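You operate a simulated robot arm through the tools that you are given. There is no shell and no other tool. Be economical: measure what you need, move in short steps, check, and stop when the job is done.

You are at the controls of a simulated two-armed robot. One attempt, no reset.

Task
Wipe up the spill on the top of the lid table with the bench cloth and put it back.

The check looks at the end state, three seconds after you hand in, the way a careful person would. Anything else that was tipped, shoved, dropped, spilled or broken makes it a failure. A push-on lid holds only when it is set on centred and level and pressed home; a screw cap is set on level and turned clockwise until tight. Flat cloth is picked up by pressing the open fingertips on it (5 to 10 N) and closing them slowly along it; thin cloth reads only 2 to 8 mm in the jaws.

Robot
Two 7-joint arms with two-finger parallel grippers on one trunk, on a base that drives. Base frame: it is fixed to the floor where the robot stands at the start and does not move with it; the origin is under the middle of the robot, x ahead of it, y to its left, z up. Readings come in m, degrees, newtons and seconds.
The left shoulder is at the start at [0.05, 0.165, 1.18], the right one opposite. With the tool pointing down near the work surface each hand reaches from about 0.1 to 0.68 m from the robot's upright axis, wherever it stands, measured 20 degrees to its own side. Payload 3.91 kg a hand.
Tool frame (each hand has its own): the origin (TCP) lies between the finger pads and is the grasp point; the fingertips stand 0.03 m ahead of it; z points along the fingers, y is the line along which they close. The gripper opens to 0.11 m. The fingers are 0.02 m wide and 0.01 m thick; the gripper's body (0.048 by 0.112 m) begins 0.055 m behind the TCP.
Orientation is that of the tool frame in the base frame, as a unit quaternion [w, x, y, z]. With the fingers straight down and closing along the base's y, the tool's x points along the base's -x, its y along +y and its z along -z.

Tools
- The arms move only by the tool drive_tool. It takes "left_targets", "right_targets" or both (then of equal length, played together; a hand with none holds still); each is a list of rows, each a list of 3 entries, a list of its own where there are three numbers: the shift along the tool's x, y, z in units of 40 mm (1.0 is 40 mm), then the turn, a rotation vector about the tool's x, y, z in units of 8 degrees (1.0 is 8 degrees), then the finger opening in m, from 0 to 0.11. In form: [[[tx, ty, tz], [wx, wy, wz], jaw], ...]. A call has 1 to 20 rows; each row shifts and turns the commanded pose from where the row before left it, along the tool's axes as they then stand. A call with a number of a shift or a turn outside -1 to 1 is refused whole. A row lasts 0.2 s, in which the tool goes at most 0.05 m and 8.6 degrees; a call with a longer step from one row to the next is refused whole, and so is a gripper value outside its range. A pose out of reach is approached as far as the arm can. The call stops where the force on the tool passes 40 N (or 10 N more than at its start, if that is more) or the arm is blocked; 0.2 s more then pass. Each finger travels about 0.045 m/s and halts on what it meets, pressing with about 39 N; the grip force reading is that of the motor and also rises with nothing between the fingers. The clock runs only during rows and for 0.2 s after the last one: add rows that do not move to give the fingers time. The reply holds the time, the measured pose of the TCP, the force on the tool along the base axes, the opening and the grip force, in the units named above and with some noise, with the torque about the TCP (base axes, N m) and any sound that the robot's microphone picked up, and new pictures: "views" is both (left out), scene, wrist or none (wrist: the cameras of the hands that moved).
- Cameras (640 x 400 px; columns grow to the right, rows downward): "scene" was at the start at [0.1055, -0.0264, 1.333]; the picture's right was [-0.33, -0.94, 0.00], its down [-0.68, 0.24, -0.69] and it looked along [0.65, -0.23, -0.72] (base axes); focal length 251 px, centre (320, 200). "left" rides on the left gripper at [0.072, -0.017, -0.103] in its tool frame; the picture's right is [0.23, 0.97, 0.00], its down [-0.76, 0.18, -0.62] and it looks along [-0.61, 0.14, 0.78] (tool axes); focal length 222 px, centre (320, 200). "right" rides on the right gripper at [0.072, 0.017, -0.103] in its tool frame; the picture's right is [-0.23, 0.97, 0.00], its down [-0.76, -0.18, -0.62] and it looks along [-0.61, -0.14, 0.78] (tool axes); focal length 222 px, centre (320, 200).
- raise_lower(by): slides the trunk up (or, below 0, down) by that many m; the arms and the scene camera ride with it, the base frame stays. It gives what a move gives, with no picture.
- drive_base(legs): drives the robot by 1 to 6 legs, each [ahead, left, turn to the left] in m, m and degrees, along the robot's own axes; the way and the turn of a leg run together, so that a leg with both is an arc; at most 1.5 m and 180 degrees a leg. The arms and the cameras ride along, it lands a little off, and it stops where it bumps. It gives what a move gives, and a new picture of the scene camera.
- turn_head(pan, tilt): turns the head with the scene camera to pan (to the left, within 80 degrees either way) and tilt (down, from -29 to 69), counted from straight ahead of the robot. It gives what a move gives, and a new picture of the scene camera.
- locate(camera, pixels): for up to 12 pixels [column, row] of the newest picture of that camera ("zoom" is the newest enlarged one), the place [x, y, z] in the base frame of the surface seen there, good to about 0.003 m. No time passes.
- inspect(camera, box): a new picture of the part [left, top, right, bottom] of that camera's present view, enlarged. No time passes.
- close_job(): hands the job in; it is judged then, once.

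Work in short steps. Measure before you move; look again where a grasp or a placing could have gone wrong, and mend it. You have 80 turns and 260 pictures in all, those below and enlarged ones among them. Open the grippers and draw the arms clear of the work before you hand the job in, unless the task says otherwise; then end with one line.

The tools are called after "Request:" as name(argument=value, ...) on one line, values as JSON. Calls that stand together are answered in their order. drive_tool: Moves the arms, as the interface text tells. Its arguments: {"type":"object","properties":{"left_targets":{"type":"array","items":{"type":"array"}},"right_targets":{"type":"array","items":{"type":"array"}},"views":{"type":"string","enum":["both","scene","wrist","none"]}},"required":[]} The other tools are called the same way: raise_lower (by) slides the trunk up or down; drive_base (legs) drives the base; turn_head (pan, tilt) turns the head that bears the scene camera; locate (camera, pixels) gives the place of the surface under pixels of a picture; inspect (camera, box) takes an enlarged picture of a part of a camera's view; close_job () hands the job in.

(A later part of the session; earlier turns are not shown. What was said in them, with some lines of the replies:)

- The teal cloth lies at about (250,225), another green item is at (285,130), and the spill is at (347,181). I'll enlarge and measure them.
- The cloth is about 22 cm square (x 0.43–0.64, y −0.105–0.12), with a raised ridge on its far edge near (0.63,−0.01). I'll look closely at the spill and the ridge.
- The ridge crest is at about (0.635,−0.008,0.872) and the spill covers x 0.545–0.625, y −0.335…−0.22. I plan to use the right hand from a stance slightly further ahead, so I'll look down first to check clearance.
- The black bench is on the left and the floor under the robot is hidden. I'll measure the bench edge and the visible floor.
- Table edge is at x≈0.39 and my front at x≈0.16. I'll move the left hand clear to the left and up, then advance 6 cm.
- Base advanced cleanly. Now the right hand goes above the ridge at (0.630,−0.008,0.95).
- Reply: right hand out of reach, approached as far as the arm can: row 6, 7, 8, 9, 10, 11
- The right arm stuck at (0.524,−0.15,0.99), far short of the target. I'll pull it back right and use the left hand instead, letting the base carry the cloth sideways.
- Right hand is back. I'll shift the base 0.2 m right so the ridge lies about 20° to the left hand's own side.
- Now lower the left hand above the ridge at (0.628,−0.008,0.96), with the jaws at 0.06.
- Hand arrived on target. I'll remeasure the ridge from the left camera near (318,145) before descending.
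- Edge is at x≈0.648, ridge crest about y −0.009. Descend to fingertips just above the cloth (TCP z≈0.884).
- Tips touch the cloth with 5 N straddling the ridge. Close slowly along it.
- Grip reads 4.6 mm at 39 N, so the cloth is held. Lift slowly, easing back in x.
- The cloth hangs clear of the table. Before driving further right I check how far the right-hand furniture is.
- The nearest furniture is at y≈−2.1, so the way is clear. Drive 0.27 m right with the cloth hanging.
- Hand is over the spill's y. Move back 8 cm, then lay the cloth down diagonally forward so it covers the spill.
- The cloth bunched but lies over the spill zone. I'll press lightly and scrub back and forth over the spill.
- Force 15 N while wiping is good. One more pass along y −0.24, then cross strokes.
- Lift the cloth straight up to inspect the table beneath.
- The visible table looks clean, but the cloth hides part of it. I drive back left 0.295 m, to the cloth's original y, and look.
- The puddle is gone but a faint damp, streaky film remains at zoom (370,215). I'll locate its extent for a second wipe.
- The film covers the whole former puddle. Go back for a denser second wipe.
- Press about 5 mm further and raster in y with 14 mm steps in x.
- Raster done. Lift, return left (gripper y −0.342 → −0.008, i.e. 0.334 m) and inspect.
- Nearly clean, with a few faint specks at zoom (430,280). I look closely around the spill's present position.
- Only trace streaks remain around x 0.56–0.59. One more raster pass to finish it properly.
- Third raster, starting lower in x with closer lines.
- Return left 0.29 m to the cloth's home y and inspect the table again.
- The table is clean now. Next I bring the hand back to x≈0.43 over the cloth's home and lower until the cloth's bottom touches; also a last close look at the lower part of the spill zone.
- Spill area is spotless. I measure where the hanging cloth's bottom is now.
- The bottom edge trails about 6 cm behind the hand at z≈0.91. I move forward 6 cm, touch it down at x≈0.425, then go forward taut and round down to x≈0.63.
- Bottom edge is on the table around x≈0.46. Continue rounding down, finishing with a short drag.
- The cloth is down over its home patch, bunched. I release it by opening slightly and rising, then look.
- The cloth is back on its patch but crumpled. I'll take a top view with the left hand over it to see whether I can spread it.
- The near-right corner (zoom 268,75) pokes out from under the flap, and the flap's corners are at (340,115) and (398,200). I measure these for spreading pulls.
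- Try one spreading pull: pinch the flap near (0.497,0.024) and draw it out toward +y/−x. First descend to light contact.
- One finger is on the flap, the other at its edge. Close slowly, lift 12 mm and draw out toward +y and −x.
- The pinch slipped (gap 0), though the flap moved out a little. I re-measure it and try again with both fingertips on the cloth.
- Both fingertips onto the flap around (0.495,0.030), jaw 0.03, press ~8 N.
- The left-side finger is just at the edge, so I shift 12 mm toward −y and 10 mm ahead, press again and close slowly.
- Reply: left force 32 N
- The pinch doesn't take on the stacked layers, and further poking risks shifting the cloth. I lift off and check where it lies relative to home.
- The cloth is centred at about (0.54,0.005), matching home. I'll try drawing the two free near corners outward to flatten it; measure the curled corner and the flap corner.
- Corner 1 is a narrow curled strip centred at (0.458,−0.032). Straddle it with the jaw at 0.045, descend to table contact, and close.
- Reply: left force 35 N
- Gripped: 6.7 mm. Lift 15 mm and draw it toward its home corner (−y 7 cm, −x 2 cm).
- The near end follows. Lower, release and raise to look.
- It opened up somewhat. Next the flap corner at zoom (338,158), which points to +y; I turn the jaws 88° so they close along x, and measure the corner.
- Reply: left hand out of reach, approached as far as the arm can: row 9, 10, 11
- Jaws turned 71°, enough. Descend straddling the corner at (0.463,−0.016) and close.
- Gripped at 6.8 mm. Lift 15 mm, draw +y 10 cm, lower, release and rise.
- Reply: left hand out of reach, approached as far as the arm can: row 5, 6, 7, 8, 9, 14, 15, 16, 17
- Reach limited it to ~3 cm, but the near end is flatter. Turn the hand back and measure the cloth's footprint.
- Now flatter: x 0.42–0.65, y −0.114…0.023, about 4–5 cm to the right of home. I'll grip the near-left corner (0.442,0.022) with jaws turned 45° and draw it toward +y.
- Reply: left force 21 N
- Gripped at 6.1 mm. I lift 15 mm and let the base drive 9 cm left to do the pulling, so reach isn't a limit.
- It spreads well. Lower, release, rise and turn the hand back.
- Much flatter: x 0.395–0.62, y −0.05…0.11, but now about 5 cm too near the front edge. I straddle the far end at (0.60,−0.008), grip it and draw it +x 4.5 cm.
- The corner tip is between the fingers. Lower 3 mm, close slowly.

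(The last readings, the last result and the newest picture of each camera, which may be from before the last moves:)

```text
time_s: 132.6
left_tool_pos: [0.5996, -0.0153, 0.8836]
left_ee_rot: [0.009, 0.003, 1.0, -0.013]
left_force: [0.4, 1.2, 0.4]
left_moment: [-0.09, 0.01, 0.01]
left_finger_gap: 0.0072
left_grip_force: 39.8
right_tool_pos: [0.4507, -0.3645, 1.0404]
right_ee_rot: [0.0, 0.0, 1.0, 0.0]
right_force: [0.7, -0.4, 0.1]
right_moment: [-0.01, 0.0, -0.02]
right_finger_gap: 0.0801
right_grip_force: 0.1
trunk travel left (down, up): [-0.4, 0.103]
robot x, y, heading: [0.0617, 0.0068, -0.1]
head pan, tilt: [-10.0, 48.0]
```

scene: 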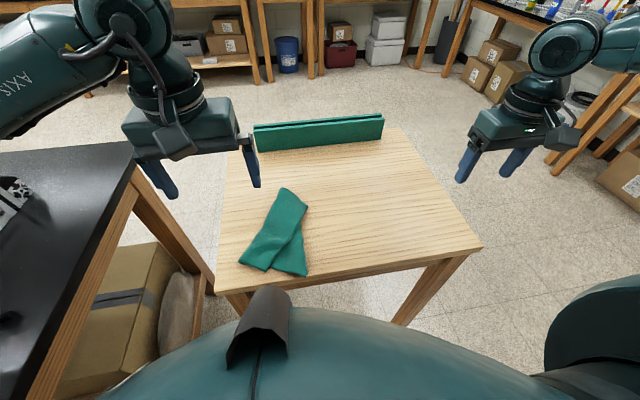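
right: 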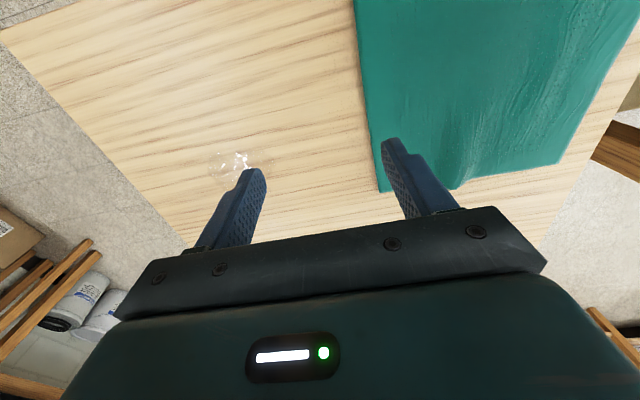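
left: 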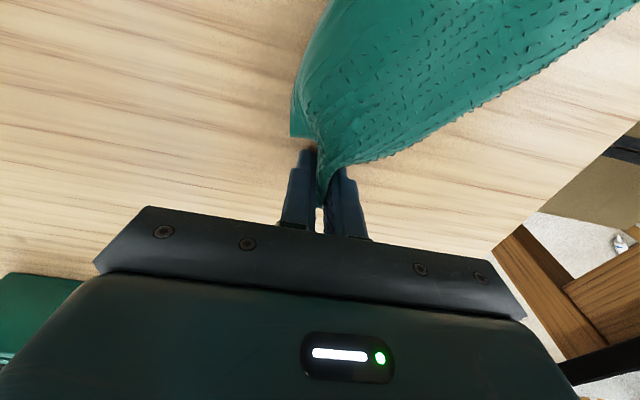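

Held at 7.2 mm. Lift 8 mm, draw +x 4.8 cm, lower, release and rise.

Request:
drive_tool(left_targets=[[[0, 0, -0.2], [0, 0, 0], 0.0], [[-0.3, 0, 0], [0, 0, 0], 0.0], [[-0.3, 0, 0], [0, 0, 0], 0.0], [[-0.3, 0, 0], [0, 0, 0], 0.0], [[-0.3, 0, 0], [0, 0, 0], 0.0], [[0, 0, 0.2], [0, 0, 0], 0.0], [[0, 0, 0], [0, 0, 0], 0.015], [[0, 0, 0], [0, 0, 0], 0.03], [[0, 0, -0.4], [0, 0, 0], 0.04], [[0, 0, -1], [0, 0, 0], 0.05], [[0, 0, -1], [0, 0, 0], 0.06], [[0, 0, -1], [0, 0, 0], 0.06], [[0.5, 0.6, -0.9], [0, 0, 0], 0.08], [[0.5, 0.6, -0.9], [0, 0, 0], 0.11], [[0.5, 0.6, 0], [0, 0, 0], 0.11], [[0.5, 0.6, 0], [0, 0, 0], 0.11]])

Request:
inspect(camera="scene", box=[190, 160, 350, 310])

Request:
locate(camera="zoom", pixels=[[350, 60], [400, 100], [250, 260], [320, 280], [410, 290], [350, 150], [300, 200], [400, 220], [410, 310]])

```text
time_s: 136.0
left_tool_pos: [0.5636, 0.0863, 1.0883]
left_ee_rot: [0.009, 0.004, 1.0, -0.012]
left_force: [1.1, -0.6, 0.3]
left_moment: [0.02, -0.02, 0.02]
left_finger_gap: 0.1101
left_grip_force: 0.1
right_tool_pos: [0.4525, -0.3643, 1.041]
right_ee_rot: [0.0, 0.001, 1.0, 0.001]
right_force: [0.3, -0.9, -0.2]
right_moment: [0.02, 0.01, 0.01]
right_finger_gap: 0.0798
right_grip_force: 0.0
trunk travel left (down, up): [-0.4, 0.103]
robot x, y, heading: [0.0633, 0.0041, -0.2]
head pan, tilt: [-10.0, 48.0]
```

scene: 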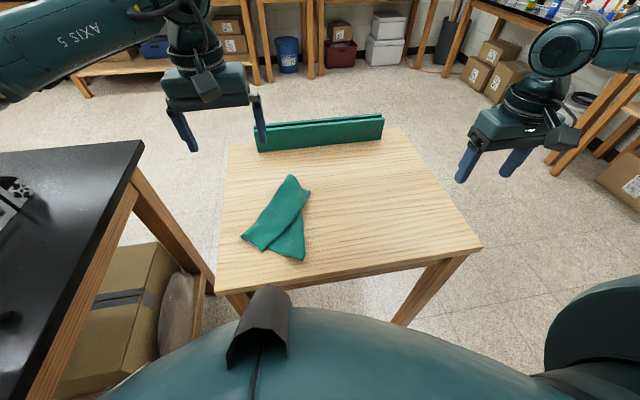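
left: 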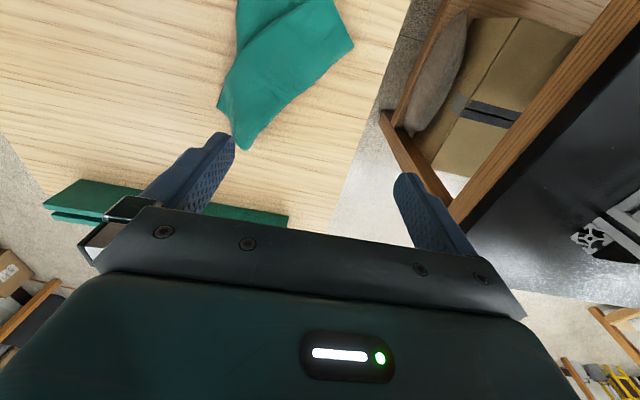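

```text
2.67 times, centred on (270, 235) of scene
```

zoom: 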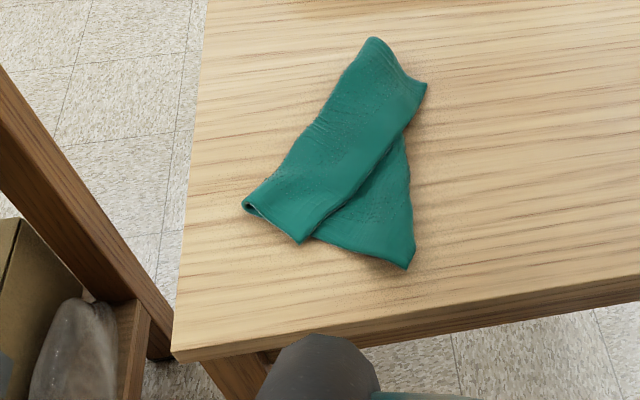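

```text
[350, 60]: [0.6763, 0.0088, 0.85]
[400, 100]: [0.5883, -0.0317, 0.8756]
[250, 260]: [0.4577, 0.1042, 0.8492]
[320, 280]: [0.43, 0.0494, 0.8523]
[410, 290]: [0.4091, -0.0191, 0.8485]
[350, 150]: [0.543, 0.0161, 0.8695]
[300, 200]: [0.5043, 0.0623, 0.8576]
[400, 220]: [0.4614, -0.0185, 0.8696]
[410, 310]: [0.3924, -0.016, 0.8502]
```

The cloth now lies fairly flat, centred at about (0.54,0.02) on its home patch, and the table is clean. I draw the left hand clear and take a final look.

Request:
drive_tool(left_targets=[[[0.5, 0.6, -0.5], [0, 0, 0], 0.11], [[0.5, 0.6, -0.5], [0, 0, 0], 0.11], [[0.5, 0.6, -0.5], [0, 0, 0], 0.11], [[0.5, 0.6, -0.3], [0, 0, 0], 0.11], [[0, 0, 0], [0, 0, 0], 0.11]], views="scene")

Request:
inspect(camera="scene", box=[210, 110, 490, 300])

Request:
inspect(camera="scene", box=[330, 150, 420, 215])

```text
time_s: 137.2
left_tool_pos: [0.4839, 0.1831, 1.1571]
left_ee_rot: [0.007, 0.003, 1.0, -0.012]
left_force: [0.0, 0.0, 0.6]
left_moment: [0.01, -0.02, -0.01]
left_finger_gap: 0.1101
left_grip_force: 0.1
right_tool_pos: [0.4513, -0.3634, 1.0398]
right_ee_rot: [0.0, 0.001, 1.0, -0.001]
right_force: [0.1, 0.0, -0.3]
right_moment: [0.0, -0.01, -0.03]
right_finger_gap: 0.0799
right_grip_force: 0.0
trunk travel left (down, up): [-0.4, 0.103]
robot x, y, heading: [0.062, 0.0039, 0.2]
head pan, tilt: [-10.0, 48.0]
```

scene: 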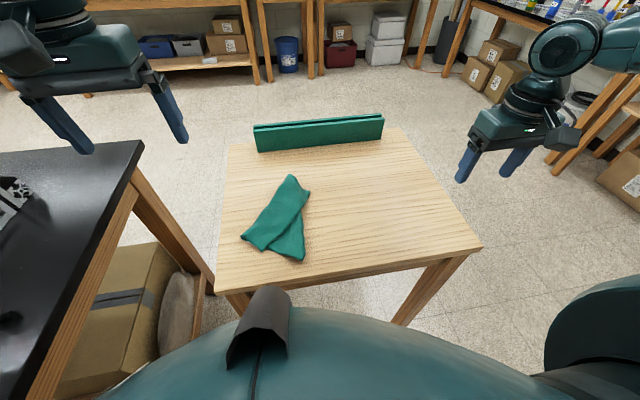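

```text
2.11 times, centred on (350, 205) of scene
```

zoom: 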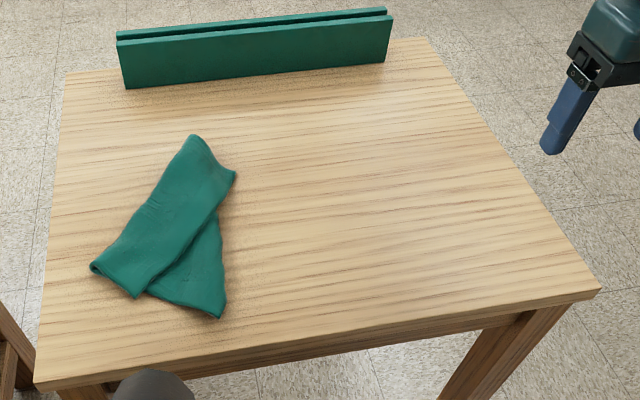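

```text
6.15 times, centred on (375, 182) of scene
```

zoom: 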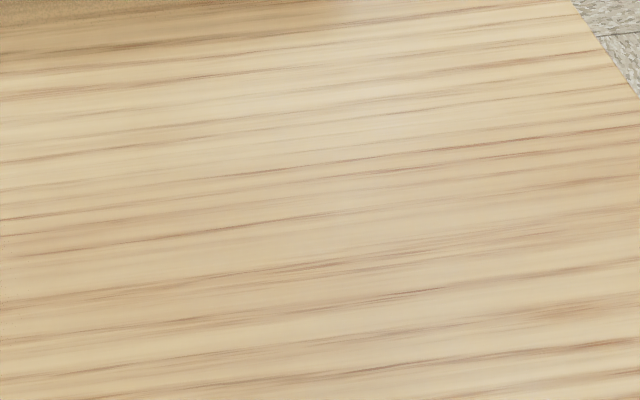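

Table is clean, cloth is back in place, and both hands are clear. Handing in.

Request:
close_job()

```text
The job is handed in.
```

The spill on the lid table is wiped up and the cloth is back on its original patch, centred within about 1 cm but folded over on itself rather than spread flat as it was.
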